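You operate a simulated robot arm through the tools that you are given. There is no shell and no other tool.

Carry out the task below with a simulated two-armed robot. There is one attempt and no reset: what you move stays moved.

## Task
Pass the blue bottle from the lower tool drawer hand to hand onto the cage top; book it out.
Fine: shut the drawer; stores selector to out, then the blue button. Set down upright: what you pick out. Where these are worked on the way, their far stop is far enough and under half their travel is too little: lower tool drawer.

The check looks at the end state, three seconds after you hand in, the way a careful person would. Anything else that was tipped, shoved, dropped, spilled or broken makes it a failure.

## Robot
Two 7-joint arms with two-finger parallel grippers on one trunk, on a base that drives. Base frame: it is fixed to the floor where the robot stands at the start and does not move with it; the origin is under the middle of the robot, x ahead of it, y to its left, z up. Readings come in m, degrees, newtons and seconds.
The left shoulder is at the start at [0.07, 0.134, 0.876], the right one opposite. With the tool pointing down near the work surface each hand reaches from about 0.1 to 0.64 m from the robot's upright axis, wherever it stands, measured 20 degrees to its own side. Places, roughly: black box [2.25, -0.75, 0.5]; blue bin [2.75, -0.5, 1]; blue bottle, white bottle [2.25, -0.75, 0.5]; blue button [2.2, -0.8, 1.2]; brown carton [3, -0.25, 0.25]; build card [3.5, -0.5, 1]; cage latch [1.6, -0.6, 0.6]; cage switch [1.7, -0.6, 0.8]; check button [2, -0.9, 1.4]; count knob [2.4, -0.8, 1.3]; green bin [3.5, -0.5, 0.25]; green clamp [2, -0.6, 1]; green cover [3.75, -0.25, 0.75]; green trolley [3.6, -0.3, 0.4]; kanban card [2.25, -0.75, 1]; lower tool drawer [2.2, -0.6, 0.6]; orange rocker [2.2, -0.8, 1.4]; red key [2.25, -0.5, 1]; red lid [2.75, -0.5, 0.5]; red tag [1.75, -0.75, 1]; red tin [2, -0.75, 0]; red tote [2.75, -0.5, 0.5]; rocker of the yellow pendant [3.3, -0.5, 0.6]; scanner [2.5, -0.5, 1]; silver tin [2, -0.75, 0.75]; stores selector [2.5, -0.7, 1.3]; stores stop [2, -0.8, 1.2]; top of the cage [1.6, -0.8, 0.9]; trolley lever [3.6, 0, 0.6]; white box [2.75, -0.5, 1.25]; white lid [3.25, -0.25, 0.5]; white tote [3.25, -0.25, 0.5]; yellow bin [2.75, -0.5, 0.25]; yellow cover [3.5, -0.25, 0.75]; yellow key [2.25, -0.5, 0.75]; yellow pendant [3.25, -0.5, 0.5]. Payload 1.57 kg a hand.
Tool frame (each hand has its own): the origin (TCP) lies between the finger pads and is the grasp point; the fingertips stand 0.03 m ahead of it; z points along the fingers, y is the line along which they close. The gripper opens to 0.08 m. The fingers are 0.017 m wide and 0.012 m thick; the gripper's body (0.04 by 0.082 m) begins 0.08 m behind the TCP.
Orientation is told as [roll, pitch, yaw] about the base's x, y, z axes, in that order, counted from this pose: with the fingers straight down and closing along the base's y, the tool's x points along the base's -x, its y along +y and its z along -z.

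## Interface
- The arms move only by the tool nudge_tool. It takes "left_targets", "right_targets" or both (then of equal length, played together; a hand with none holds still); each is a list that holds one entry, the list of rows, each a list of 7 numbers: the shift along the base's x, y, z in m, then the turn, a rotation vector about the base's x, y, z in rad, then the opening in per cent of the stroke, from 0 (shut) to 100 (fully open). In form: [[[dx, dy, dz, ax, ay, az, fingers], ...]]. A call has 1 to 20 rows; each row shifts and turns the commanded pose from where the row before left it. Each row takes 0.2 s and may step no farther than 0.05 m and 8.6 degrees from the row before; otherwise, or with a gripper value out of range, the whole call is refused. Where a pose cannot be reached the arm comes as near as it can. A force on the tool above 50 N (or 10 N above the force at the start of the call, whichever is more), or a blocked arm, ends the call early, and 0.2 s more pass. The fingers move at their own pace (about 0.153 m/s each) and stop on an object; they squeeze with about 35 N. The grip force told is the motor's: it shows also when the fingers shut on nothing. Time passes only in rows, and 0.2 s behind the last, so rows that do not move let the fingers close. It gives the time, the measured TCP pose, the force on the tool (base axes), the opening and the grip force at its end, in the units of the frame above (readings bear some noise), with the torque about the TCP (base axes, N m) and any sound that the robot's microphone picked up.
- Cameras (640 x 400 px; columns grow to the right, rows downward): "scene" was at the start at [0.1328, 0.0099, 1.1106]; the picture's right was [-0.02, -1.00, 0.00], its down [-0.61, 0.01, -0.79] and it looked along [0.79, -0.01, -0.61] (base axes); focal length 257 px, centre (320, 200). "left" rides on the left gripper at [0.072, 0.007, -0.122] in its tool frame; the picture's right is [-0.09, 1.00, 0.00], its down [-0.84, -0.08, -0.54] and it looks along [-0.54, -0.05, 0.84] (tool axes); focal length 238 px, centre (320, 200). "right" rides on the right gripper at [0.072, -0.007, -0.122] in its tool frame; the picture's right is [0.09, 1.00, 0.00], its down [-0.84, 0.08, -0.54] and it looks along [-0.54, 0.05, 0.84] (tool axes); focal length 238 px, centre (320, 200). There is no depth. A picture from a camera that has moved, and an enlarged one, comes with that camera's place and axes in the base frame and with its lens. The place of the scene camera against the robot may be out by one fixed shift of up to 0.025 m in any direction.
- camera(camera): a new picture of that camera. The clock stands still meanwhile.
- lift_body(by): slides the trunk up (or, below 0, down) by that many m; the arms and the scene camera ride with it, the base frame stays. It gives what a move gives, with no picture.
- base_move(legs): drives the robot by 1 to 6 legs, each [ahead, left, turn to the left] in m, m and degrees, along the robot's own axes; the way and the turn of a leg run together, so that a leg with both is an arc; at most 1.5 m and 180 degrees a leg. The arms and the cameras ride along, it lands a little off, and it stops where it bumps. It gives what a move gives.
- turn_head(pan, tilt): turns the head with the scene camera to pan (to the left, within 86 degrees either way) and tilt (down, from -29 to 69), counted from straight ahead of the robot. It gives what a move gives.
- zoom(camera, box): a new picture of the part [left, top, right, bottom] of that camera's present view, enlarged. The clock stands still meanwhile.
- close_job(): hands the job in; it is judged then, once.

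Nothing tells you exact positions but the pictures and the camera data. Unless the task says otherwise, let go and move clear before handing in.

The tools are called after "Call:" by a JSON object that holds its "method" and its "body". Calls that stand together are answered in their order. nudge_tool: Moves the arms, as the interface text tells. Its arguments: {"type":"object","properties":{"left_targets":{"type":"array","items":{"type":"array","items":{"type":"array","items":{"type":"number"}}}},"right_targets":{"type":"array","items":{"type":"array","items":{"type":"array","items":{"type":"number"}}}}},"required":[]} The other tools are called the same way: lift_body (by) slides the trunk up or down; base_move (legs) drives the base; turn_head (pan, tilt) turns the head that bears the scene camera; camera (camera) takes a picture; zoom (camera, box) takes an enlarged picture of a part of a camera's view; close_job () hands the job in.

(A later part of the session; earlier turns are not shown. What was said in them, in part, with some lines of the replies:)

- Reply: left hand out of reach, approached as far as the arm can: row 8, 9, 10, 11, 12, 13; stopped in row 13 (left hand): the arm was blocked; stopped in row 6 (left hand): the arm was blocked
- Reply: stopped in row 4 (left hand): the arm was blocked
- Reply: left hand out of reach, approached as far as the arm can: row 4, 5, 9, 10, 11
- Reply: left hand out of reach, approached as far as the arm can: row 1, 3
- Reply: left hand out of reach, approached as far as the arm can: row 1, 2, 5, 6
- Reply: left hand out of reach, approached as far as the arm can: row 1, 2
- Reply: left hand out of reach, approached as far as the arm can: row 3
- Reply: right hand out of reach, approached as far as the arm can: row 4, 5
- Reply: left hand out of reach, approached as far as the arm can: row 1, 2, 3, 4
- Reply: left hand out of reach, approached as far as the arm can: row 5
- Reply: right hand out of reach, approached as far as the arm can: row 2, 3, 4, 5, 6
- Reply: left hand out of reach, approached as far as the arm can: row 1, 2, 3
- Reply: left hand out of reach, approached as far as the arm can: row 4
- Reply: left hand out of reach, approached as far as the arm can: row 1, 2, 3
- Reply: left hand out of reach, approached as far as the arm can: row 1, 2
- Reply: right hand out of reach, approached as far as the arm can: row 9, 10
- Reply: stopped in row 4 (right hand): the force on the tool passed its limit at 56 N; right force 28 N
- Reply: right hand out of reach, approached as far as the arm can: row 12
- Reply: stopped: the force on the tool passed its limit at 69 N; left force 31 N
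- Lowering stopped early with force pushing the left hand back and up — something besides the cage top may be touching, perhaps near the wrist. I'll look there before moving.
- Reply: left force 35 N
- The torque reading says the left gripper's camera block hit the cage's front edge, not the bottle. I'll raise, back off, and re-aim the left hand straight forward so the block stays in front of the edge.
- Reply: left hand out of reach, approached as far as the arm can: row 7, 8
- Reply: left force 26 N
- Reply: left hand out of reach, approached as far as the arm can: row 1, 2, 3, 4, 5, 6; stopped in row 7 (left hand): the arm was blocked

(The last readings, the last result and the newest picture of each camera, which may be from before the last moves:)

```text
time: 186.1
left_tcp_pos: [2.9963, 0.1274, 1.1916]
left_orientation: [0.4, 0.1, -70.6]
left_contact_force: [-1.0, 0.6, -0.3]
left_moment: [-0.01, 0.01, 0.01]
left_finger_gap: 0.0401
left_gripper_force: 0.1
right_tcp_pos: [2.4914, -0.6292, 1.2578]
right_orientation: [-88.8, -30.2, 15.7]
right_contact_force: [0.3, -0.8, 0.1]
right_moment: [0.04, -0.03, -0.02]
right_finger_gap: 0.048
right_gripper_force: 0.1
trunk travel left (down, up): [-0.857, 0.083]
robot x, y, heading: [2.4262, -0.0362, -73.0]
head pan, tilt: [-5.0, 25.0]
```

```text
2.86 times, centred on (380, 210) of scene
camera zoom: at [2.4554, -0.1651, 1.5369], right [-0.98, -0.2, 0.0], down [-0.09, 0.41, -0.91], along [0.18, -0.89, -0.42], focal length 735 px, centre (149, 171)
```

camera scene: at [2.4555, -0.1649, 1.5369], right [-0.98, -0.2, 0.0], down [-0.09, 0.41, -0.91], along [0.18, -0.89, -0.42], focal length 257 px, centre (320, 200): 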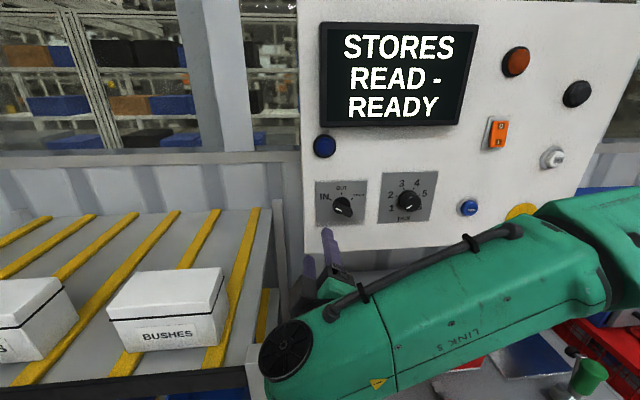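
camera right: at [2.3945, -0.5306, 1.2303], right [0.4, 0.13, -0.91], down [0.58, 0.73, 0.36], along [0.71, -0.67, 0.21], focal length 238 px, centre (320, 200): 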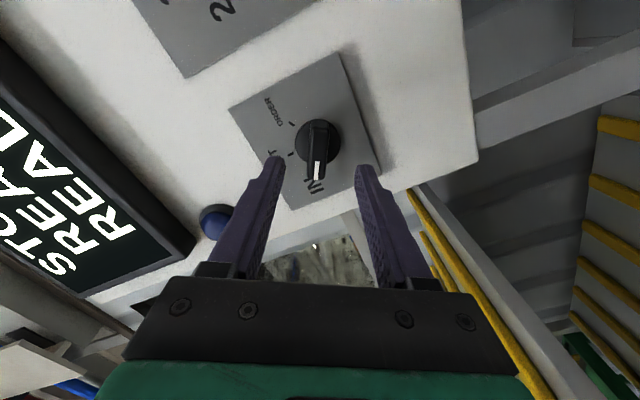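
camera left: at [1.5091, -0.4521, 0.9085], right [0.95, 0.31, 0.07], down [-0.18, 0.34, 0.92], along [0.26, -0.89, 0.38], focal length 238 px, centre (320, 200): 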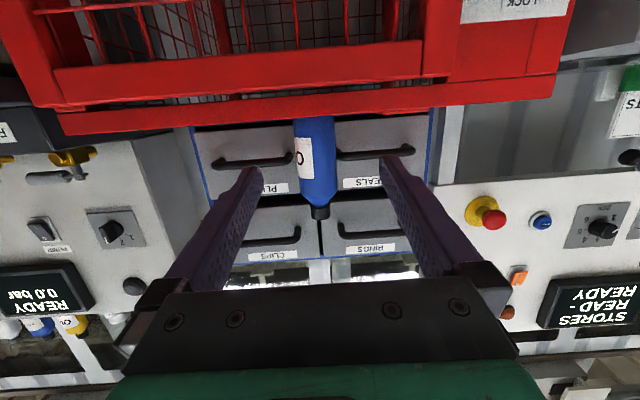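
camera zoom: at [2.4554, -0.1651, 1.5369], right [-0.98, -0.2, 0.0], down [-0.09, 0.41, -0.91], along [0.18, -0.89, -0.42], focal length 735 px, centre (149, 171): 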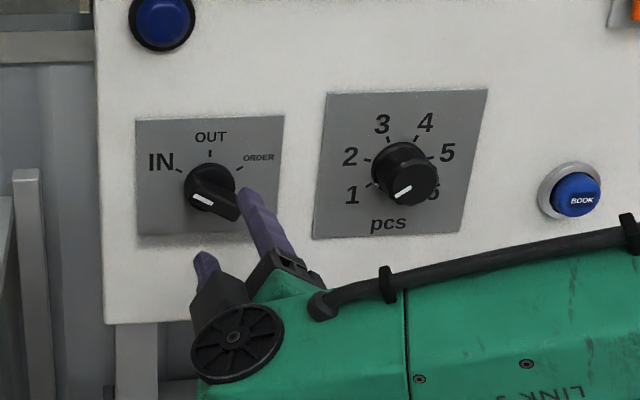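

Well aligned: bar centred between the fingers about 8 cm ahead. I'll advance 5 cm and check.

Call:
{"method": "nudge_tool", "body": {"right_targets": [[[0.0058, -0.0191, 0, 0, 0, 0, 60], [0.0058, -0.0191, 0, 0, 0, 0, 60], [0.0029, -0.0096, 0, 0, 0, 0, 60], [0, 0, 0, 0, 0, 0, 60]]]}}

Call:
{"method": "camera", "body": {"camera": "right"}}

Call:
{"method": "zoom", "body": {"camera": "scene", "box": [280, 140, 480, 280]}}

```text
time: 187.1
left_tcp_pos: [2.9967, 0.1269, 1.1908]
left_orientation: [0.6, 0.1, -70.5]
left_contact_force: [-0.2, 0.0, -0.8]
left_moment: [0.0, -0.01, 0.03]
left_finger_gap: 0.0401
left_gripper_force: 0.0
right_tcp_pos: [2.5085, -0.6779, 1.259]
right_orientation: [-89.0, -30.2, 15.8]
right_contact_force: [0.1, 0.1, -0.9]
right_moment: [0.02, 0.01, 0.03]
right_finger_gap: 0.0483
right_gripper_force: 0.1
trunk travel left (down, up): [-0.857, 0.083]
robot x, y, heading: [2.4304, -0.037, -73.1]
head pan, tilt: [-5.0, 25.0]
```

```text
taken
camera right: at [2.4102, -0.5787, 1.2301], right [0.4, 0.13, -0.91], down [0.58, 0.73, 0.36], along [0.71, -0.67, 0.21], focal length 238 px, centre (320, 200)
```

right: 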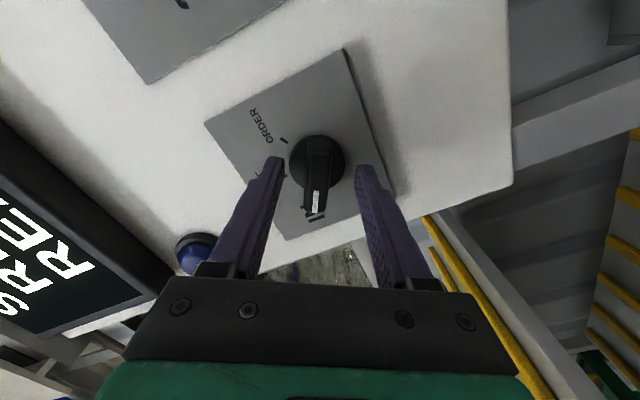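

```text
2.86 times, centred on (380, 210) of scene
camera zoom: at [2.4552, -0.1654, 1.5369], right [-0.98, -0.2, 0.0], down [-0.09, 0.41, -0.91], along [0.18, -0.89, -0.42], focal length 735 px, centre (149, 171)
```

zoom: 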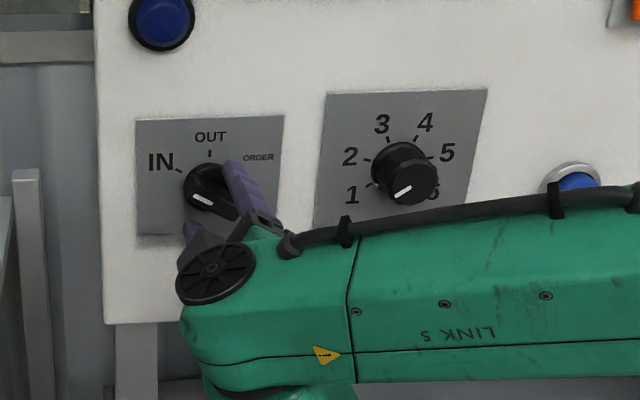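

Call:
{"method": "nudge_tool", "body": {"right_targets": [[[0.0026, -0.0086, 0, 0, 0, 0, 60], [0.0026, -0.0086, 0, 0, 0, 0, 60], [0, 0, 0, 0, 0, 0, 60]]]}}

Call:
{"method": "camera", "body": {"camera": "right"}}

```text
time: 187.9
left_tcp_pos: [2.9951, 0.1291, 1.1925]
left_orientation: [0.5, 0.0, -70.7]
left_contact_force: [0.9, -0.3, 0.2]
left_moment: [-0.01, -0.05, 0.02]
left_finger_gap: 0.0401
left_gripper_force: 0.1
right_tcp_pos: [2.5118, -0.6922, 1.2612]
right_orientation: [-89.0, -30.1, 15.7]
right_contact_force: [-2.4, 5.7, 0.6]
right_moment: [-0.22, -0.13, -0.08]
right_finger_gap: 0.0489
right_gripper_force: 0.7
trunk travel left (down, up): [-0.857, 0.083]
robot x, y, heading: [2.425, -0.0374, -73.6]
head pan, tilt: [-5.0, 25.0]
```

```text
taken
camera right: at [2.4144, -0.5936, 1.2321], right [0.4, 0.13, -0.91], down [0.58, 0.73, 0.36], along [0.71, -0.67, 0.22], focal length 238 px, centre (320, 200)
```

right: 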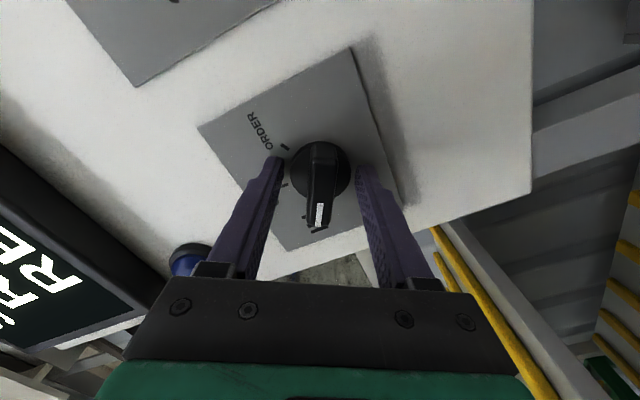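

The fingertips touch the panel lightly. I'll back off 5 mm and close on the knob.

Call:
{"method": "nudge_tool", "body": {"right_targets": [[[-0.0015, 0.0048, 0, 0, 0, 0, 60], [0, 0, 0, 0, 0, 0, 0], [0, 0, 0, 0, 0, 0, 0], [0, 0, 0, 0, 0, 0, 0]]]}}

Call:
{"method": "camera", "body": {"camera": "right"}}

Call:
{"method": "zoom", "body": {"camera": "scene", "box": [280, 140, 480, 280]}}

```text
time: 188.9
left_tcp_pos: [2.996, 0.1236, 1.1912]
left_orientation: [0.6, 0.3, -70.6]
left_contact_force: [-0.4, 1.1, 0.9]
left_moment: [-0.02, 0.02, -0.01]
left_finger_gap: 0.0402
left_gripper_force: 0.1
right_tcp_pos: [2.5116, -0.693, 1.2603]
right_orientation: [-89.0, -30.1, 15.7]
right_contact_force: [1.6, -8.5, 9.2]
right_moment: [-0.04, -0.03, -0.77]
right_finger_gap: 0.0416
right_gripper_force: 45.0
trunk travel left (down, up): [-0.857, 0.083]
robot x, y, heading: [2.4251, -0.0404, -73.4]
head pan, tilt: [-5.0, 25.0]
```

```text
taken
camera right: at [2.4144, -0.5931, 1.2316], right [0.4, 0.13, -0.91], down [0.58, 0.73, 0.36], along [0.71, -0.67, 0.21], focal length 238 px, centre (320, 200)
```

right: 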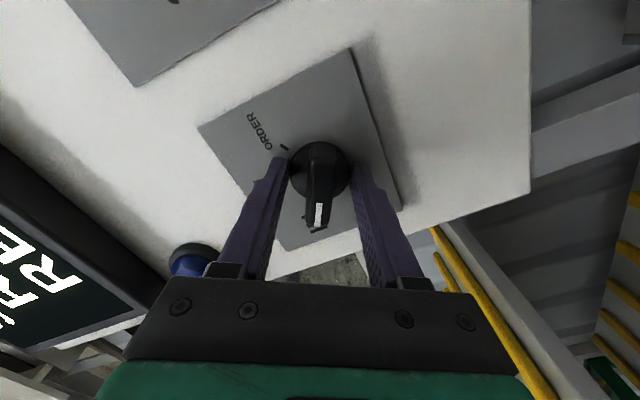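

```text
2.86 times, centred on (380, 210) of scene
camera zoom: at [2.4556, -0.1671, 1.5368], right [-0.98, -0.2, 0.0], down [-0.09, 0.41, -0.91], along [0.18, -0.89, -0.42], focal length 735 px, centre (149, 171)
```

zoom: 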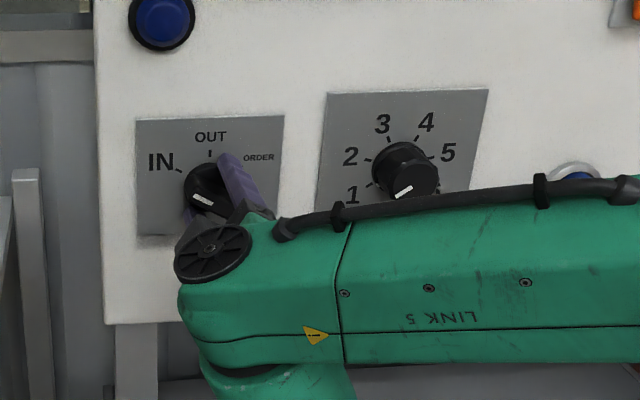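

The fingers hold the knob's round base (41.6 mm). I'll try a first 16° clockwise and check that the pointer follows.

Call:
{"method": "nudge_tool", "body": {"right_targets": [[[0, 0, 0, 0.0203, -0.0668, 0, 0], [0, 0, 0, 0.0406, -0.1336, 0, 0], [0, 0, 0, 0.0203, -0.0668, 0, 0], [0, 0, 0, 0, 0, 0, 0]]]}}

Call:
{"method": "camera", "body": {"camera": "right"}}

Call:
{"method": "zoom", "body": {"camera": "scene", "box": [280, 140, 480, 280]}}

```text
time: 189.9
left_tcp_pos: [2.9968, 0.1252, 1.1916]
left_orientation: [0.5, 0.2, -70.4]
left_contact_force: [-0.2, -0.5, 0.2]
left_moment: [-0.01, 0.0, -0.01]
left_finger_gap: 0.0399
left_gripper_force: 0.0
right_tcp_pos: [2.511, -0.693, 1.2598]
right_orientation: [-88.7, -46.2, 15.5]
right_contact_force: [1.4, -14.4, 19.2]
right_moment: [-0.17, -0.05, -0.38]
right_finger_gap: 0.0416
right_gripper_force: 45.1
trunk travel left (down, up): [-0.857, 0.083]
robot x, y, heading: [2.4274, -0.042, -73.2]
head pan, tilt: [-5.0, 25.0]
```

```text
taken
camera right: at [2.4241, -0.5903, 1.2147], right [0.62, 0.2, -0.76], down [0.46, 0.69, 0.56], along [0.63, -0.69, 0.34], focal length 238 px, centre (320, 200)
```

right: 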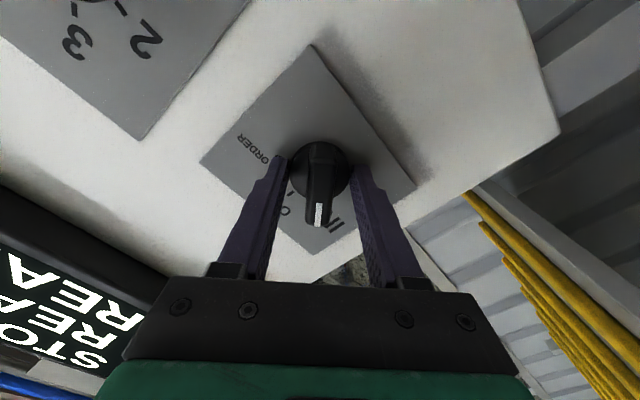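

```text
2.86 times, centred on (380, 210) of scene
camera zoom: at [2.4556, -0.1671, 1.5368], right [-0.98, -0.2, 0.0], down [-0.09, 0.41, -0.91], along [0.18, -0.89, -0.42], focal length 735 px, centre (149, 171)
```

zoom: 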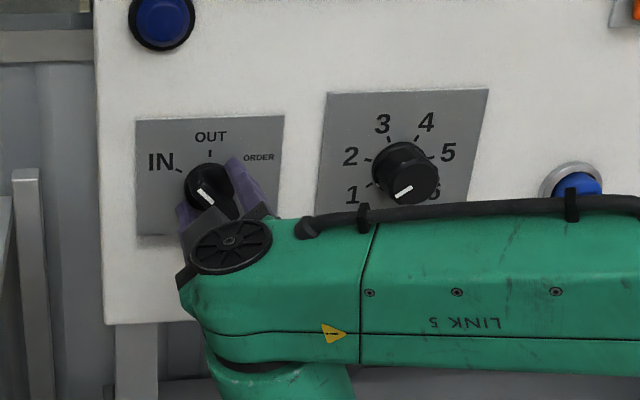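

The pointer follows. I'll continue another 24°, easing the upward strain a little.

Call:
{"method": "nudge_tool", "body": {"right_targets": [[[0.0003, -0.001, 0.002, 0.0203, -0.0668, 0, 0], [0.0003, -0.001, 0.0015, 0.0406, -0.1336, 0, 0], [0, 0, 0.001, 0.0406, -0.1336, 0, 0], [0, 0, 0.0005, 0.0203, -0.0668, 0, 0], [0, 0, 0, 0, 0, 0, 0]]]}}

Call:
{"method": "zoom", "body": {"camera": "scene", "box": [280, 140, 480, 280]}}

Call:
{"method": "camera", "body": {"camera": "right"}}

```text
time: 191.1
left_tcp_pos: [2.9963, 0.1264, 1.1929]
left_orientation: [0.5, 0.2, -70.6]
left_contact_force: [-0.4, 0.0, 0.5]
left_moment: [-0.02, -0.01, -0.02]
left_finger_gap: 0.0398
left_gripper_force: 0.1
right_tcp_pos: [2.5116, -0.6925, 1.2594]
right_orientation: [-85.2, -70.1, 12.6]
right_contact_force: [-0.6, 5.9, -12.1]
right_moment: [-0.51, -0.17, 0.38]
right_finger_gap: 0.0417
right_gripper_force: 45.2
trunk travel left (down, up): [-0.857, 0.083]
robot x, y, heading: [2.4285, -0.0365, -73.6]
head pan, tilt: [-5.0, 25.0]
```

```text
2.86 times, centred on (380, 210) of scene
camera zoom: at [2.4551, -0.166, 1.5365], right [-0.98, -0.2, 0.0], down [-0.09, 0.41, -0.91], along [0.18, -0.89, -0.42], focal length 735 px, centre (149, 171)
```

zoom: 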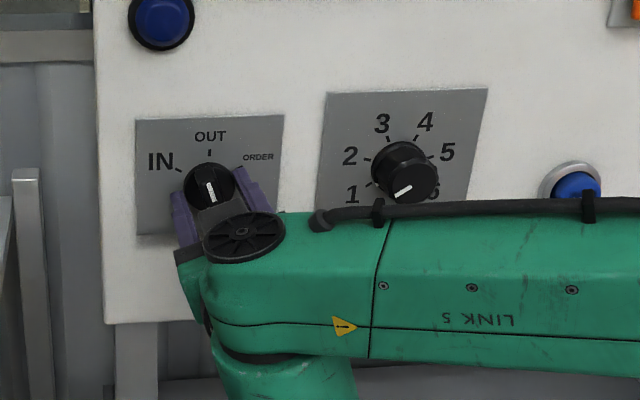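

```text
taken
camera right: at [2.4455, -0.583, 1.1981], right [0.86, 0.28, -0.42], down [0.19, 0.6, 0.78], along [0.47, -0.75, 0.47], focal length 238 px, centre (320, 200)
```

right: 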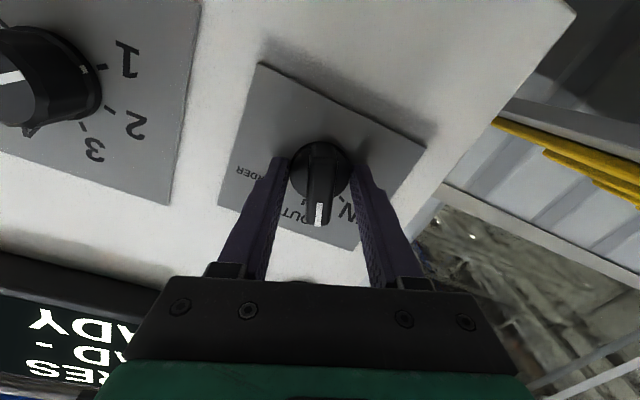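

40° done; about 20° remain to bring the pointer upright.

Call:
{"method": "nudge_tool", "body": {"right_targets": [[[0, 0, -0.001, 0.0203, -0.0668, 0, 0], [0, 0, -0.0005, 0.0406, -0.1336, 0, 0], [0, 0, 0, 0.0406, -0.1336, 0, 0], [0, 0, 0, 0, 0, 0, 0]]]}}

Call:
{"method": "zoom", "body": {"camera": "scene", "box": [300, 160, 400, 225]}}

Call:
{"method": "camera", "body": {"camera": "right"}}

```text
time: 192.1
left_tcp_pos: [2.9967, 0.1265, 1.1919]
left_orientation: [0.3, 0.2, -70.5]
left_contact_force: [0.3, 0.6, 0.5]
left_moment: [-0.03, 0.01, 0.01]
left_finger_gap: 0.0399
left_gripper_force: 0.0
right_tcp_pos: [2.5126, -0.6921, 1.2593]
right_orientation: [6.4, -88.6, -79.0]
right_contact_force: [-0.2, 15.0, -24.1]
right_moment: [0.21, 0.08, 0.21]
right_finger_gap: 0.0418
right_gripper_force: 44.8
trunk travel left (down, up): [-0.857, 0.083]
robot x, y, heading: [2.4282, -0.0392, -73.3]
head pan, tilt: [-5.0, 25.0]
```

```text
6.15 times, centred on (350, 192) of scene
camera zoom: at [2.4557, -0.165, 1.5366], right [-0.98, -0.2, 0.0], down [-0.09, 0.41, -0.91], along [0.18, -0.89, -0.42], focal length 1583 px, centre (135, 246)
```

zoom: 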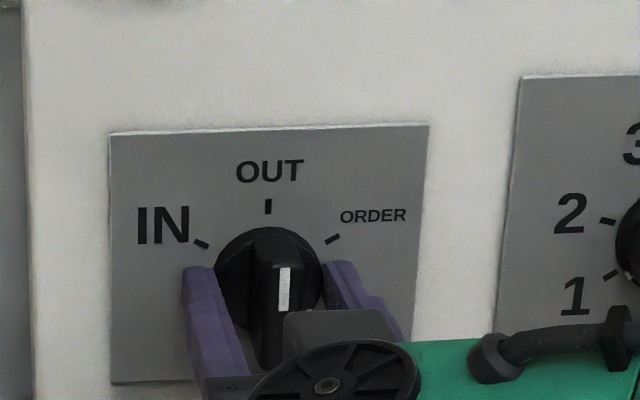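

```text
taken
camera right: at [2.4682, -0.5762, 1.1909], right [0.95, 0.3, -0.09], down [-0.09, 0.52, 0.85], along [0.3, -0.8, 0.52], focal length 238 px, centre (320, 200)
```

right: 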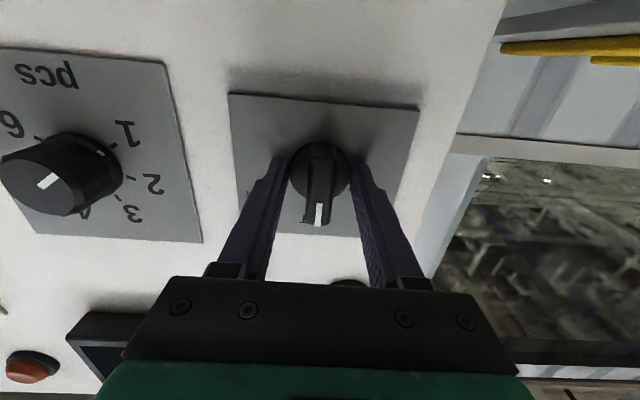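

The pointer now stands straight at OUT. I'll relieve the strain, open the fingers and retreat from the knob.

Call:
{"method": "nudge_tool", "body": {"right_targets": [[[-0.0003, 0.001, -0.0015, 0, 0, 0, 0], [-0.0003, 0.001, -0.0015, 0, 0, 0, 0], [0, 0, 0, 0, 0, 0, 60], [0, 0, 0, 0, 0, 0, 60], [-0.0029, 0.0096, 0, 0, 0, 0, 60], [-0.0058, 0.0191, 0, 0, 0, 0, 60], [-0.0087, 0.0287, 0, 0, 0, 0, 60], [-0.0087, 0.0287, 0, 0, 0, 0, 60], [-0.0087, 0.0287, 0, 0, 0, 0, 60]]]}}

Call:
{"method": "zoom", "body": {"camera": "scene", "box": [300, 0, 500, 225]}}

Call:
{"method": "zoom", "body": {"camera": "scene", "box": [300, 160, 400, 225]}}

Call:
{"method": "camera", "body": {"camera": "right"}}

```text
time: 194.1
left_tcp_pos: [2.9967, 0.1283, 1.1918]
left_orientation: [0.6, 0.2, -70.5]
left_contact_force: [-0.7, -0.8, 0.4]
left_moment: [-0.02, 0.0, 0.0]
left_finger_gap: 0.0397
left_gripper_force: 0.0
right_tcp_pos: [2.4756, -0.5743, 1.2595]
right_orientation: [5.6, -89.0, -78.1]
right_contact_force: [-0.1, 0.2, -0.5]
right_moment: [0.03, 0.0, 0.02]
right_finger_gap: 0.0481
right_gripper_force: 0.0
trunk travel left (down, up): [-0.857, 0.083]
robot x, y, heading: [2.4285, -0.0396, -73.1]
head pan, tilt: [-5.0, 25.0]
```

```text
1.78 times, centred on (400, 112) of scene
camera zoom: at [2.4544, -0.1642, 1.537], right [-0.98, -0.2, 0.0], down [-0.08, 0.41, -0.91], along [0.18, -0.89, -0.42], focal length 457 px, centre (178, 356)
```

zoom: 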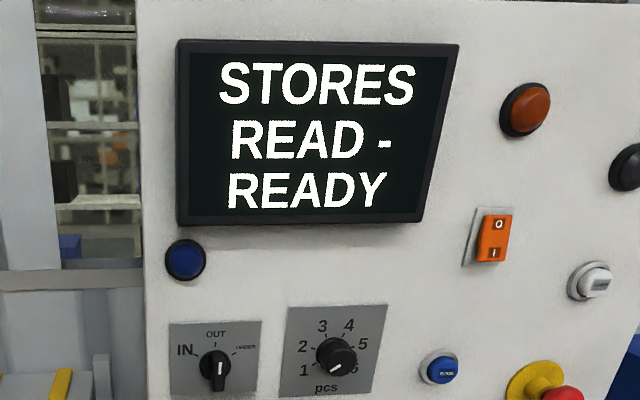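

```text
6.15 times, centred on (350, 192) of scene
camera zoom: at [2.4544, -0.1642, 1.537], right [-0.98, -0.2, 0.0], down [-0.08, 0.41, -0.91], along [0.18, -0.89, -0.42], focal length 1583 px, centre (135, 246)
```

zoom: 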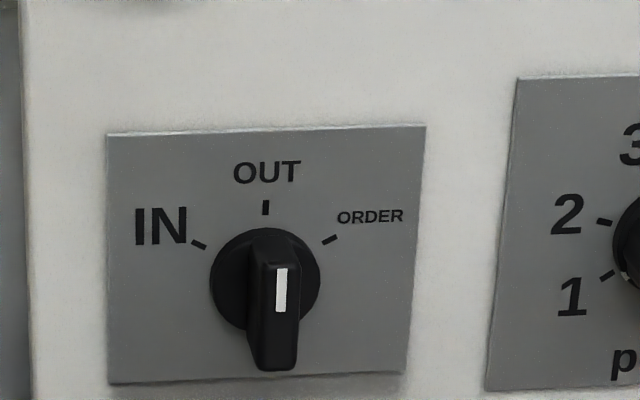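

```text
taken
camera right: at [2.4317, -0.4588, 1.1899], right [0.95, 0.3, -0.09], down [-0.09, 0.53, 0.85], along [0.3, -0.8, 0.53], focal length 238 px, centre (320, 200)
```

right: 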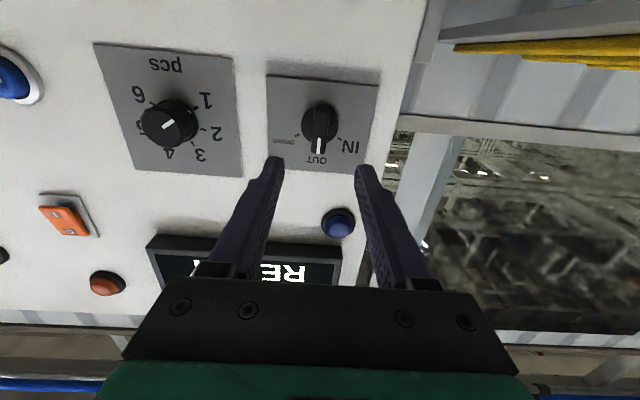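

Selector is at OUT. Now the BOOK button: I'll retract a little, close the fingers, and shift the base 0.3 m to the right so the button is in front of the right hand.

Call:
{"method": "nudge_tool", "body": {"right_targets": [[[-0.0087, 0.0287, 0, 0, 0, 0, 0], [-0.0087, 0.0287, 0, 0, 0, 0, 0], [0, 0, 0, 0, 0, 0, 0]]]}}

Call:
{"method": "base_move", "body": {"legs": [[0, -0.31, 0]]}}

Call:
{"method": "camera", "body": {"camera": "right"}}

Call:
{"method": "camera", "body": {"camera": "scene"}}

```text
time: 194.9
left_tcp_pos: [2.9979, 0.1263, 1.1909]
left_orientation: [0.4, 0.1, -70.4]
left_contact_force: [0.0, -0.4, 0.5]
left_moment: [0.0, -0.03, 0.0]
left_finger_gap: 0.04
left_gripper_force: 0.0
right_tcp_pos: [2.46, -0.5186, 1.2587]
right_orientation: [4.0, -88.9, -76.7]
right_contact_force: [0.9, -1.1, 0.1]
right_moment: [-0.01, 0.01, -0.05]
right_finger_gap: 0.0
right_gripper_force: 21.6
trunk travel left (down, up): [-0.857, 0.083]
robot x, y, heading: [2.4256, -0.0367, -73.1]
head pan, tilt: [-5.0, 25.0]
```

```text
time: 197.0
left_tcp_pos: [2.7024, 0.0354, 1.1905]
left_orientation: [0.3, 0.1, -70.9]
left_contact_force: [-1.0, 0.4, -0.5]
left_moment: [-0.03, 0.01, -0.04]
left_finger_gap: 0.0402
left_gripper_force: 0.0
right_tcp_pos: [2.1609, -0.6072, 1.258]
right_orientation: [-1.0, -88.9, -72.1]
right_contact_force: [-0.8, 0.0, 0.3]
right_moment: [0.01, 0.0, 0.0]
right_finger_gap: 0.0002
right_gripper_force: 20.7
trunk travel left (down, up): [-0.857, 0.083]
robot x, y, heading: [2.1274, -0.128, -73.8]
head pan, tilt: [-5.0, 25.0]
```

```text
taken
camera right: at [2.1184, -0.4906, 1.1893], right [0.95, 0.29, -0.09], down [-0.08, 0.53, 0.85], along [0.3, -0.8, 0.52], focal length 238 px, centre (320, 200)
```

right: 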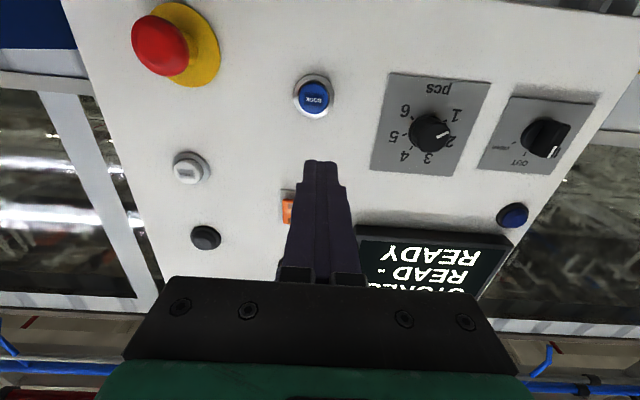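

```text
taken
camera scene: at [2.1594, -0.2528, 1.5368], right [-0.98, -0.2, 0.0], down [-0.08, 0.41, -0.91], along [0.18, -0.89, -0.42], focal length 257 px, centre (320, 200)
```

scene: 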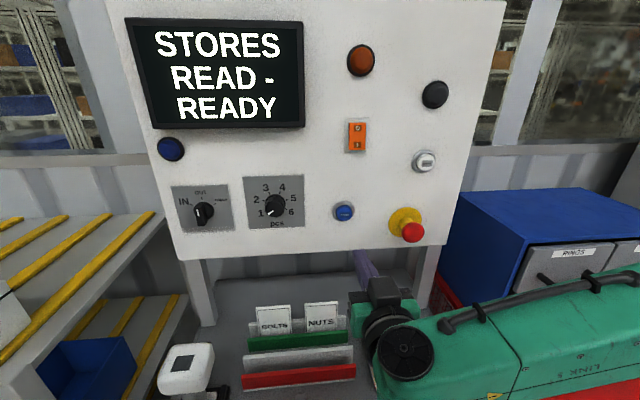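

Call:
{"method": "nudge_tool", "body": {"right_targets": [[[0.0076, -0.0343, -0.0048, 0, 0, 0, 0], [0.0076, -0.0343, -0.0048, 0, 0, 0, 0], [0.0076, -0.0343, -0.0048, 0, 0, 0, 0], [0.0076, -0.0343, -0.0048, 0, 0, 0, 0], [0, 0, 0, 0, 0, 0, 0]]]}}

Call:
{"method": "camera", "body": {"camera": "right"}}

Call:
{"method": "zoom", "body": {"camera": "scene", "box": [280, 150, 440, 290]}}

```text
time: 198.2
left_tcp_pos: [2.6999, 0.0349, 1.191]
left_orientation: [0.4, 0.1, -70.9]
left_contact_force: [-0.1, 0.6, 0.8]
left_moment: [0.0, -0.02, -0.01]
left_finger_gap: 0.04
left_gripper_force: 0.1
right_tcp_pos: [2.1899, -0.7431, 1.2389]
right_orientation: [5.7, -88.9, -78.7]
right_contact_force: [-0.2, 0.2, -0.3]
right_moment: [0.04, 0.02, -0.02]
right_finger_gap: 0.0
right_gripper_force: 21.0
trunk travel left (down, up): [-0.857, 0.083]
robot x, y, heading: [2.1274, -0.1285, -73.9]
head pan, tilt: [-5.0, 25.0]
```

```text
taken
camera right: at [2.1482, -0.6284, 1.1694], right [0.95, 0.29, -0.09], down [-0.08, 0.53, 0.85], along [0.3, -0.8, 0.52], focal length 238 px, centre (320, 200)
```

right: 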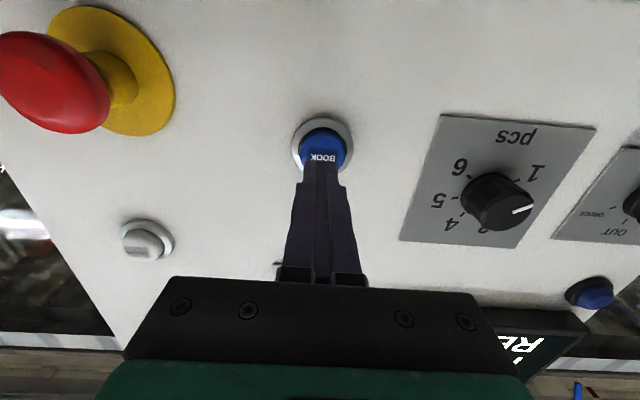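

```text
2.86 times, centred on (360, 220) of scene
camera zoom: at [2.1566, -0.2533, 1.5369], right [-0.98, -0.2, 0.0], down [-0.08, 0.41, -0.91], along [0.18, -0.89, -0.42], focal length 735 px, centre (206, 143)
```

zoom: 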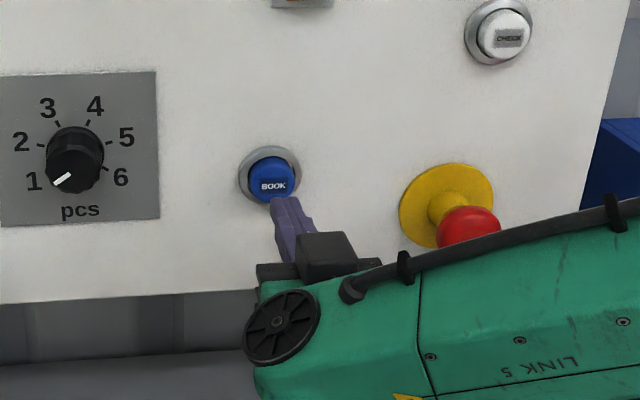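

The closed fingertips point right at the BOOK button, 5 cm away. I'll press it with small steps.

Call:
{"method": "nudge_tool", "body": {"right_targets": [[[0.0058, -0.0191, 0, 0, 0, 0, 0], [0.0058, -0.0191, 0, 0, 0, 0, 0], [0.0014, -0.0048, 0, 0, 0, 0, 0], [0.0014, -0.0048, 0, 0, 0, 0, 0], [0.0012, -0.0038, 0, 0, 0, 0, 0], [0.0009, -0.0029, 0, 0, 0, 0, 0]]]}}

Call:
{"method": "camera", "body": {"camera": "scene"}}

Call:
{"method": "camera", "body": {"camera": "right"}}

```text
time: 199.4
left_tcp_pos: [2.6961, 0.0444, 1.1924]
left_orientation: [0.4, -0.6, -71.1]
left_contact_force: [0.0, -0.7, -0.1]
left_moment: [0.04, 0.0, 0.02]
left_finger_gap: 0.0402
left_gripper_force: 0.0
right_tcp_pos: [2.1998, -0.7776, 1.2408]
right_orientation: [3.4, -88.6, -76.1]
right_contact_force: [-16.1, 40.8, 6.0]
right_moment: [-0.43, 0.0, -0.09]
right_finger_gap: 0.0
right_gripper_force: 21.2
trunk travel left (down, up): [-0.857, 0.083]
robot x, y, heading: [2.1286, -0.126, -73.9]
head pan, tilt: [-5.0, 25.0]
heard: click
stopped in row 5 (right hand): the force on the tool passed its limit at 52 N (the readings are from after the stop); the commanded pose is now the measured one
```

```text
taken
camera scene: at [2.1504, -0.2376, 1.5387], right [-0.98, -0.19, 0.0], down [-0.08, 0.41, -0.91], along [0.18, -0.89, -0.41], focal length 257 px, centre (320, 200)
```

scene: 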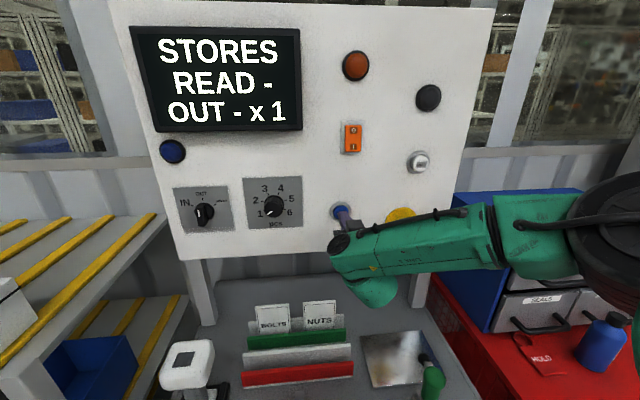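

```text
taken
camera right: at [2.1575, -0.6621, 1.1718], right [0.95, 0.3, -0.09], down [-0.08, 0.52, 0.85], along [0.3, -0.8, 0.52], focal length 238 px, centre (320, 200)
```

right: 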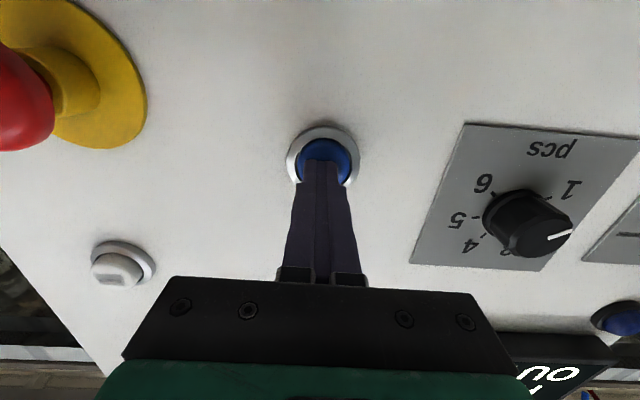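

A click, and the screen now reads "OUT - x 1": booked. I'll back straight away from the panel with the base.

Call:
{"method": "base_move", "body": {"legs": [[-0.4, 0, 0]]}}

Call:
{"method": "turn_head", "body": {"pan": -20, "tilt": 30}}

Call:
{"method": "camera", "body": {"camera": "scene"}}

Call:
{"method": "zoom", "body": {"camera": "scene", "box": [120, 20, 440, 220]}}

```text
time: 201.9
left_tcp_pos: [2.5892, 0.4164, 1.1938]
left_orientation: [0.4, 0.2, -71.3]
left_contact_force: [-0.7, -1.0, 0.1]
left_moment: [0.0, -0.02, 0.02]
left_finger_gap: 0.04
left_gripper_force: 0.1
right_tcp_pos: [2.0904, -0.4071, 1.2314]
right_orientation: [2.0, -88.0, -74.9]
right_contact_force: [-0.4, -0.1, -0.5]
right_moment: [0.01, 0.01, -0.02]
right_finger_gap: 0.0001
right_gripper_force: 20.9
trunk travel left (down, up): [-0.857, 0.083]
robot x, y, heading: [2.0165, 0.2632, -74.1]
head pan, tilt: [-5.0, 25.0]
```

```text
time: 202.7
left_tcp_pos: [2.5889, 0.4183, 1.1923]
left_orientation: [0.4, 0.0, -71.3]
left_contact_force: [-0.5, -0.9, 0.9]
left_moment: [-0.05, 0.02, 0.03]
left_finger_gap: 0.0398
left_gripper_force: 0.1
right_tcp_pos: [2.0903, -0.4049, 1.2334]
right_orientation: [1.7, -88.1, -74.7]
right_contact_force: [0.5, 0.5, -0.2]
right_moment: [-0.01, -0.01, 0.02]
right_finger_gap: 0.0001
right_gripper_force: 21.1
trunk travel left (down, up): [-0.857, 0.083]
robot x, y, heading: [2.0174, 0.2611, -73.9]
head pan, tilt: [-20.0, 30.0]
```

```text
taken
camera scene: at [2.0202, 0.1337, 1.529], right [-1.0, 0.07, 0.0], down [0.04, 0.5, -0.87], along [-0.06, -0.86, -0.5], focal length 257 px, centre (320, 200)
```

scene: 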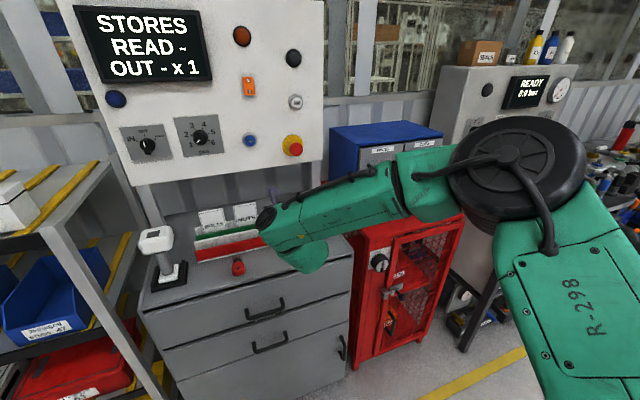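

```text
2.00 times, centred on (280, 120) of scene
camera zoom: at [2.0202, 0.1337, 1.529], right [-1.0, 0.07, 0.0], down [0.04, 0.5, -0.87], along [-0.06, -0.86, -0.5], focal length 515 px, centre (400, 360)
```

zoom: 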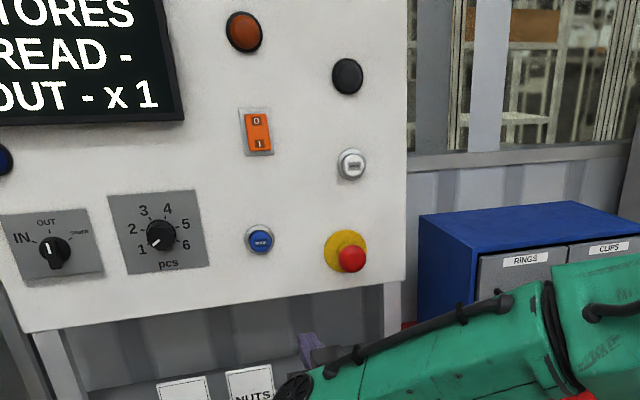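

Screen shows OUT x 1. I'll back off further and inspect the drawer, the cage top and everything around.

Call:
{"method": "base_move", "body": {"legs": [[-0.35, 0, 0]]}}

Call:
{"method": "nudge_tool", "body": {"right_targets": [[[-0.0087, 0.0287, -0.03, 0, 0, 0, 0], [-0.0087, 0.0287, -0.03, 0, 0, 0, 0], [0, 0, -0.04, 0, 0, 0, 0], [0, 0, -0.04, 0, 0, 0, 0], [0, 0, -0.04, 0, 0, 0, 0]]]}}

Call:
{"method": "turn_head", "body": {"pan": -15, "tilt": 28}}

Call:
{"method": "camera", "body": {"camera": "scene"}}

Call:
{"method": "zoom", "body": {"camera": "scene", "box": [160, 120, 420, 300]}}

```text
time: 204.9
left_tcp_pos: [2.4931, 0.755, 1.1916]
left_orientation: [0.5, 0.1, -71.1]
left_contact_force: [0.9, -0.5, -0.1]
left_moment: [0.02, -0.02, 0.02]
left_finger_gap: 0.04
left_gripper_force: 0.0
right_tcp_pos: [1.9977, -0.0727, 1.2317]
right_orientation: [1.8, -88.0, -74.5]
right_contact_force: [0.2, 0.0, 0.0]
right_moment: [0.01, -0.01, 0.0]
right_finger_gap: 0.0
right_gripper_force: 21.3
trunk travel left (down, up): [-0.857, 0.083]
robot x, y, heading: [1.9197, 0.5966, -73.8]
head pan, tilt: [-20.0, 30.0]
```

```text
time: 206.1
left_tcp_pos: [2.4929, 0.7547, 1.1915]
left_orientation: [0.4, 0.2, -71.0]
left_contact_force: [0.8, 0.0, 0.4]
left_moment: [0.01, 0.04, 0.0]
left_finger_gap: 0.0402
left_gripper_force: 0.0
right_tcp_pos: [2.0303, 0.0164, 1.088]
right_orientation: [0.9, -87.9, -74.0]
right_contact_force: [0.0, 0.1, -0.3]
right_moment: [-0.01, -0.01, -0.01]
right_finger_gap: 0.0
right_gripper_force: 21.2
right hand out of reach, approached as far as the arm can: row 2, 3, 4, 5
trunk travel left (down, up): [-0.857, 0.083]
robot x, y, heading: [1.9208, 0.5987, -73.9]
head pan, tilt: [-20.0, 30.0]
```

```text
time: 206.8
left_tcp_pos: [2.4914, 0.755, 1.1917]
left_orientation: [0.5, 0.1, -71.1]
left_contact_force: [0.3, 0.5, 0.5]
left_moment: [0.01, -0.03, 0.01]
left_finger_gap: 0.0398
left_gripper_force: 0.1
right_tcp_pos: [2.03, 0.0155, 1.0889]
right_orientation: [0.8, -87.8, -73.9]
right_contact_force: [0.4, 0.6, 0.3]
right_moment: [-0.01, -0.01, -0.01]
right_finger_gap: 0.0
right_gripper_force: 21.8
trunk travel left (down, up): [-0.857, 0.083]
robot x, y, heading: [1.9166, 0.5918, -73.9]
head pan, tilt: [-15.0, 28.0]
```

```text
taken
camera scene: at [1.9325, 0.4676, 1.532], right [-1.0, -0.02, 0.0], down [-0.01, 0.47, -0.88], along [0.02, -0.88, -0.47], focal length 257 px, centre (320, 200)
```

scene: 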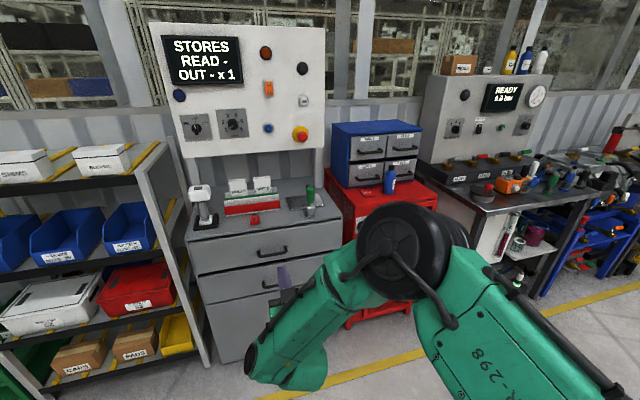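

```text
2.22 times, centred on (290, 210) of scene
camera zoom: at [1.9325, 0.4676, 1.532], right [-1.0, -0.02, 0.0], down [-0.01, 0.47, -0.88], along [0.02, -0.88, -0.47], focal length 572 px, centre (387, 178)
```

zoom: 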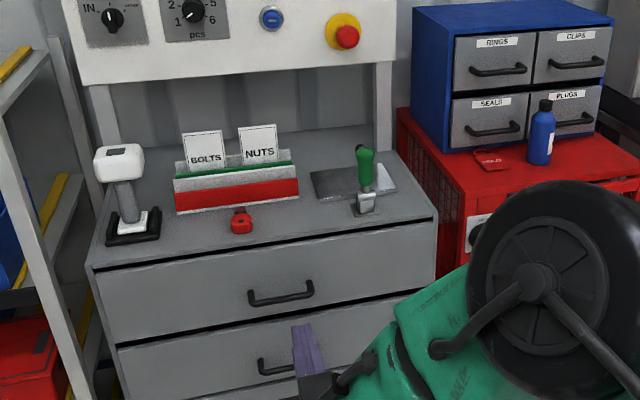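

Bottle upright next to the padlock, panel at OUT. I'll shift left to see the lower drawer front unobstructed.

Call:
{"method": "base_move", "body": {"legs": [[0, 0.45, 0]]}}

Call:
{"method": "turn_head", "body": {"pan": 0, "tilt": 35}}

Call:
{"method": "camera", "body": {"camera": "scene"}}

Call:
{"method": "zoom", "body": {"camera": "scene", "box": [260, 120, 420, 240]}}

```text
time: 209.6
left_tcp_pos: [2.9304, 0.8863, 1.192]
left_orientation: [0.5, 0.0, -70.8]
left_contact_force: [0.3, -0.1, 1.4]
left_moment: [0.01, 0.02, 0.0]
left_finger_gap: 0.04
left_gripper_force: 0.1
right_tcp_pos: [2.4717, 0.145, 1.0882]
right_orientation: [3.1, -87.8, -76.0]
right_contact_force: [-0.3, -1.0, 0.7]
right_moment: [-0.03, -0.01, 0.03]
right_finger_gap: 0.0
right_gripper_force: 21.3
trunk travel left (down, up): [-0.857, 0.083]
robot x, y, heading: [2.3623, 0.7238, -73.6]
head pan, tilt: [-15.0, 28.0]
```

```text
time: 210.3
left_tcp_pos: [2.9317, 0.8871, 1.192]
left_orientation: [0.4, 0.1, -70.8]
left_contact_force: [-0.9, -0.7, -0.4]
left_moment: [0.02, 0.0, 0.01]
left_finger_gap: 0.04
left_gripper_force: 0.1
right_tcp_pos: [2.4733, 0.1445, 1.0869]
right_orientation: [0.4, -87.7, -73.4]
right_contact_force: [-0.6, 0.8, -0.2]
right_moment: [0.01, -0.02, 0.03]
right_finger_gap: 0.0003
right_gripper_force: 21.4
trunk travel left (down, up): [-0.857, 0.083]
robot x, y, heading: [2.3631, 0.7278, -73.6]
head pan, tilt: [0.0, 35.0]
```

```text
taken
camera scene: at [2.3959, 0.603, 1.5211], right [-0.96, -0.28, 0.0], down [-0.16, 0.55, -0.82], along [0.23, -0.79, -0.57], focal length 257 px, centre (320, 200)
```

scene: 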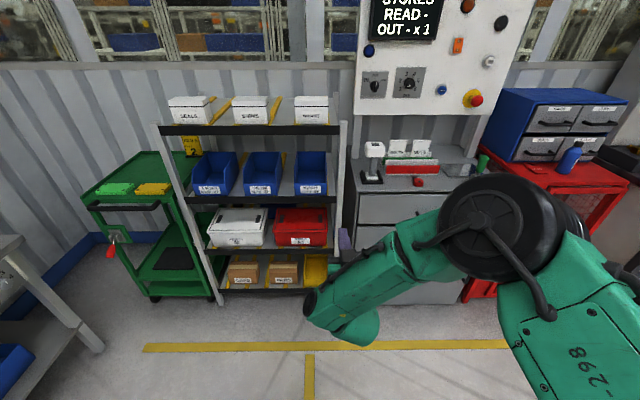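

```text
3.33 times, centred on (340, 180) of scene
camera zoom: at [2.3959, 0.603, 1.5211], right [-0.96, -0.28, 0.0], down [-0.16, 0.55, -0.82], along [0.23, -0.79, -0.57], focal length 858 px, centre (253, 267)
```

zoom: 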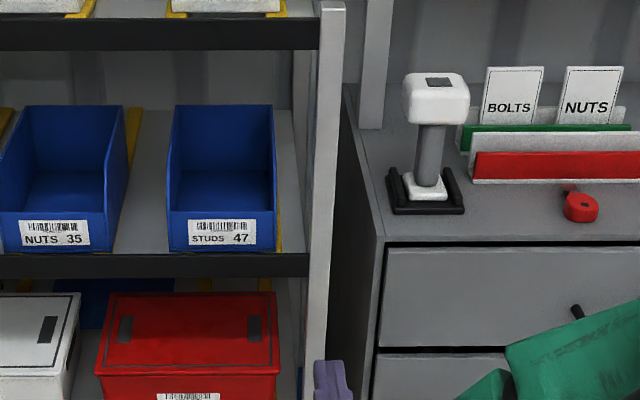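

Call:
{"method": "base_move", "body": {"legs": [[0, -0.85, 0]]}}

Call:
{"method": "turn_head", "body": {"pan": 22, "tilt": 38}}

Call:
{"method": "camera", "body": {"camera": "scene"}}

```text
time: 214.8
left_tcp_pos: [2.1195, 0.6485, 1.1905]
left_orientation: [0.4, 0.2, -70.1]
left_contact_force: [0.5, -0.1, -0.3]
left_moment: [-0.03, 0.0, -0.01]
left_finger_gap: 0.04
left_gripper_force: 0.1
right_tcp_pos: [1.6673, -0.0977, 1.0881]
right_orientation: [0.0, -87.8, -72.1]
right_contact_force: [0.7, 0.5, 0.5]
right_moment: [0.02, -0.03, 0.0]
right_finger_gap: 0.0
right_gripper_force: 21.1
trunk travel left (down, up): [-0.857, 0.083]
robot x, y, heading: [1.5463, 0.4792, -73.1]
head pan, tilt: [0.0, 35.0]
```

```text
time: 215.7
left_tcp_pos: [2.1182, 0.6499, 1.1912]
left_orientation: [0.5, 0.1, -70.2]
left_contact_force: [-0.1, -0.2, -0.7]
left_moment: [0.03, 0.0, 0.02]
left_finger_gap: 0.0403
left_gripper_force: 0.0
right_tcp_pos: [1.6679, -0.0982, 1.0888]
right_orientation: [1.6, -87.9, -73.8]
right_contact_force: [0.4, 0.8, -0.7]
right_moment: [0.0, 0.01, 0.03]
right_finger_gap: 0.0002
right_gripper_force: 21.2
trunk travel left (down, up): [-0.857, 0.083]
robot x, y, heading: [1.5492, 0.4782, -73.0]
head pan, tilt: [22.0, 38.0]
```

```text
taken
camera scene: at [1.6137, 0.3764, 1.5165], right [-0.78, -0.63, 0.0], down [-0.39, 0.48, -0.79], along [0.5, -0.61, -0.62], focal length 257 px, centre (320, 200)
```

scene: 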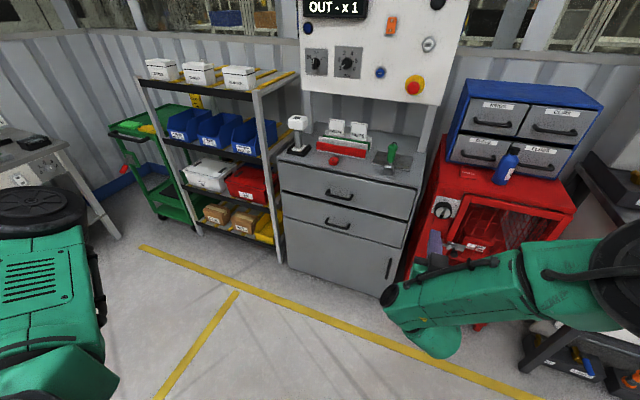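

Call:
{"method": "zoom", "body": {"camera": "scene", "box": [265, 140, 445, 280]}}

Call:
{"method": "zoom", "body": {"camera": "scene", "box": [420, 70, 620, 240]}}

```text
2.86 times, centred on (355, 210) of scene
camera zoom: at [1.6137, 0.3764, 1.5165], right [-0.78, -0.63, 0.0], down [-0.39, 0.48, -0.79], along [0.5, -0.61, -0.62], focal length 735 px, centre (220, 171)
```

zoom: 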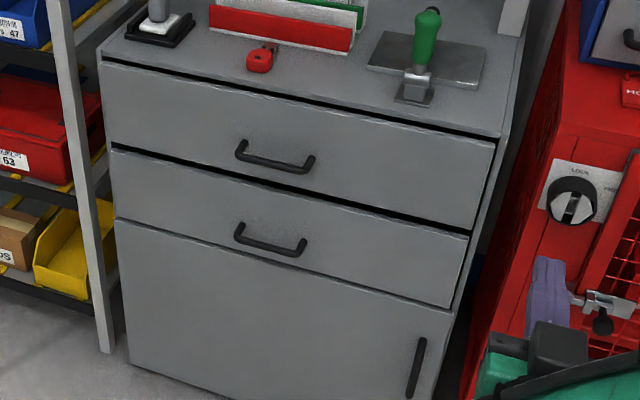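

```text
2.35 times, centred on (520, 155) of scene
camera zoom: at [1.6137, 0.3764, 1.5165], right [-0.78, -0.63, 0.0], down [-0.39, 0.48, -0.79], along [0.5, -0.61, -0.62], focal length 605 px, centre (-151, 306)
```

zoom: 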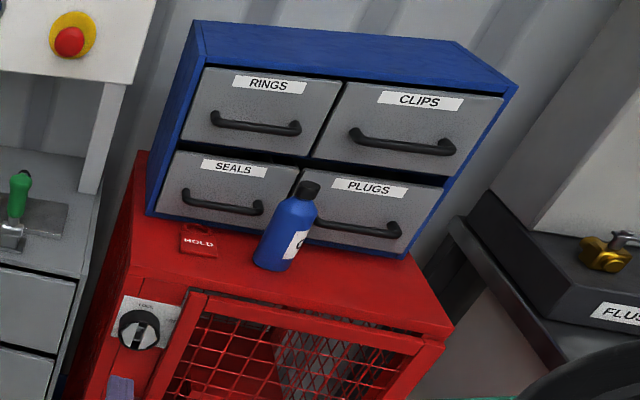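

The drawer is flush and the bottle stands upright with the padlock undisturbed. One last check: I'll lower the camera and look through the gap above the lower drawer to make sure the white bottle inside still stands.

Call:
{"method": "lift_body", "body": {"by": -0.38}}

Call:
{"method": "base_move", "body": {"legs": [[0.12, 0.3, 0]]}}

Call:
{"method": "turn_head", "body": {"pan": 10, "tilt": 25}}

Call:
{"method": "camera", "body": {"camera": "scene"}}

Call:
{"method": "zoom", "body": {"camera": "scene", "box": [220, 180, 420, 300]}}

```text
time: 219.4
left_tcp_pos: [2.1176, 0.6486, 0.8112]
left_orientation: [0.4, 0.2, -70.2]
left_contact_force: [0.2, 0.1, 0.6]
left_moment: [0.03, 0.04, -0.05]
left_finger_gap: 0.0401
left_gripper_force: 0.0
right_tcp_pos: [1.6676, -0.098, 0.7086]
right_orientation: [1.0, -87.8, -73.4]
right_contact_force: [-0.3, 0.4, 0.5]
right_moment: [-0.01, 0.03, -0.01]
right_finger_gap: 0.0001
right_gripper_force: 21.1
trunk travel left (down, up): [-0.477, 0.463]
robot x, y, heading: [1.549, 0.4771, -73.1]
head pan, tilt: [22.0, 38.0]
```

```text
time: 221.5
left_tcp_pos: [2.4381, 0.6191, 0.8116]
left_orientation: [0.5, 0.2, -70.5]
left_contact_force: [0.7, -0.6, -0.2]
left_moment: [-0.01, 0.02, 0.01]
left_finger_gap: 0.04
left_gripper_force: 0.1
right_tcp_pos: [1.9868, -0.1263, 0.709]
right_orientation: [0.3, -87.8, -72.7]
right_contact_force: [-0.6, 0.4, -0.6]
right_moment: [0.04, -0.02, -0.01]
right_finger_gap: 0.0
right_gripper_force: 21.6
trunk travel left (down, up): [-0.477, 0.463]
robot x, y, heading: [1.8667, 0.4539, -73.2]
head pan, tilt: [22.0, 38.0]
```

```text
time: 222.2
left_tcp_pos: [2.4386, 0.6183, 0.8114]
left_orientation: [0.4, 0.0, -70.4]
left_contact_force: [-0.1, 0.6, -0.4]
left_moment: [0.01, -0.01, -0.01]
left_finger_gap: 0.0398
left_gripper_force: 0.0
right_tcp_pos: [1.9856, -0.1263, 0.7088]
right_orientation: [1.3, -87.8, -73.7]
right_contact_force: [1.1, -0.1, 0.0]
right_moment: [0.01, 0.03, 0.03]
right_finger_gap: 0.0
right_gripper_force: 21.4
trunk travel left (down, up): [-0.477, 0.463]
robot x, y, heading: [1.8679, 0.455, -73.1]
head pan, tilt: [10.0, 25.0]
```

```text
taken
camera scene: at [1.9207, 0.333, 1.1568], right [-0.89, -0.45, 0.0], down [-0.19, 0.38, -0.91], along [0.41, -0.81, -0.42], focal length 257 px, centre (320, 200)
```

scene: 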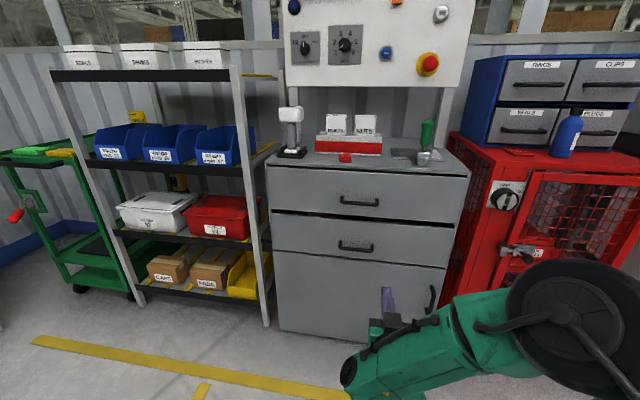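

```text
3.20 times, centred on (320, 240) of scene
camera zoom: at [1.9207, 0.333, 1.1568], right [-0.89, -0.45, 0.0], down [-0.19, 0.38, -0.91], along [0.41, -0.81, -0.42], focal length 823 px, centre (320, 72)
```

zoom: 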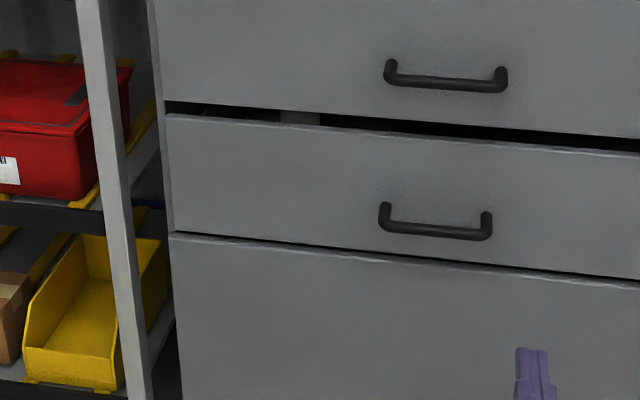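

The white bottle still stands inside the closed drawer, the blue OIL bottle stands upright on the cage top, the selector is at OUT and the screen showed "OUT - x 1" after the BOOK click. Both hands are clear, so I hand the job in.

Call:
{"method": "close_job", "body": {}}

```text
The job is handed in.
```

The job is handed in. The blue bottle is on the cage top and booked out, and the lower tool drawer is shut.

- **Bottle:** the right hand took it from the lower drawer, passed it to the left, and the left set it upright on the cage top beside the red padlock, which did not move.
- **Drawer:** I pulled it out about 0.27 m before picking, so past half its travel by my estimate, and pushed it back until it met the stop. Afterwards a pale shape showed in the gap above it, where the white bottle stood, so I take it to be still standing.
- **Booking:** I turned the selector from IN to OUT, then pressed the blue BOOK button. It clicked and the screen changed to "OUT - x 1". Its "READ -" line stayed blank because I did not scan anything.

My first try at setting the bottle down pressed the left gripper's camera against the cage's front edge (69 N). I saw no damage or anything moved, and the second try went cleanly. Both hands are clear of everything.
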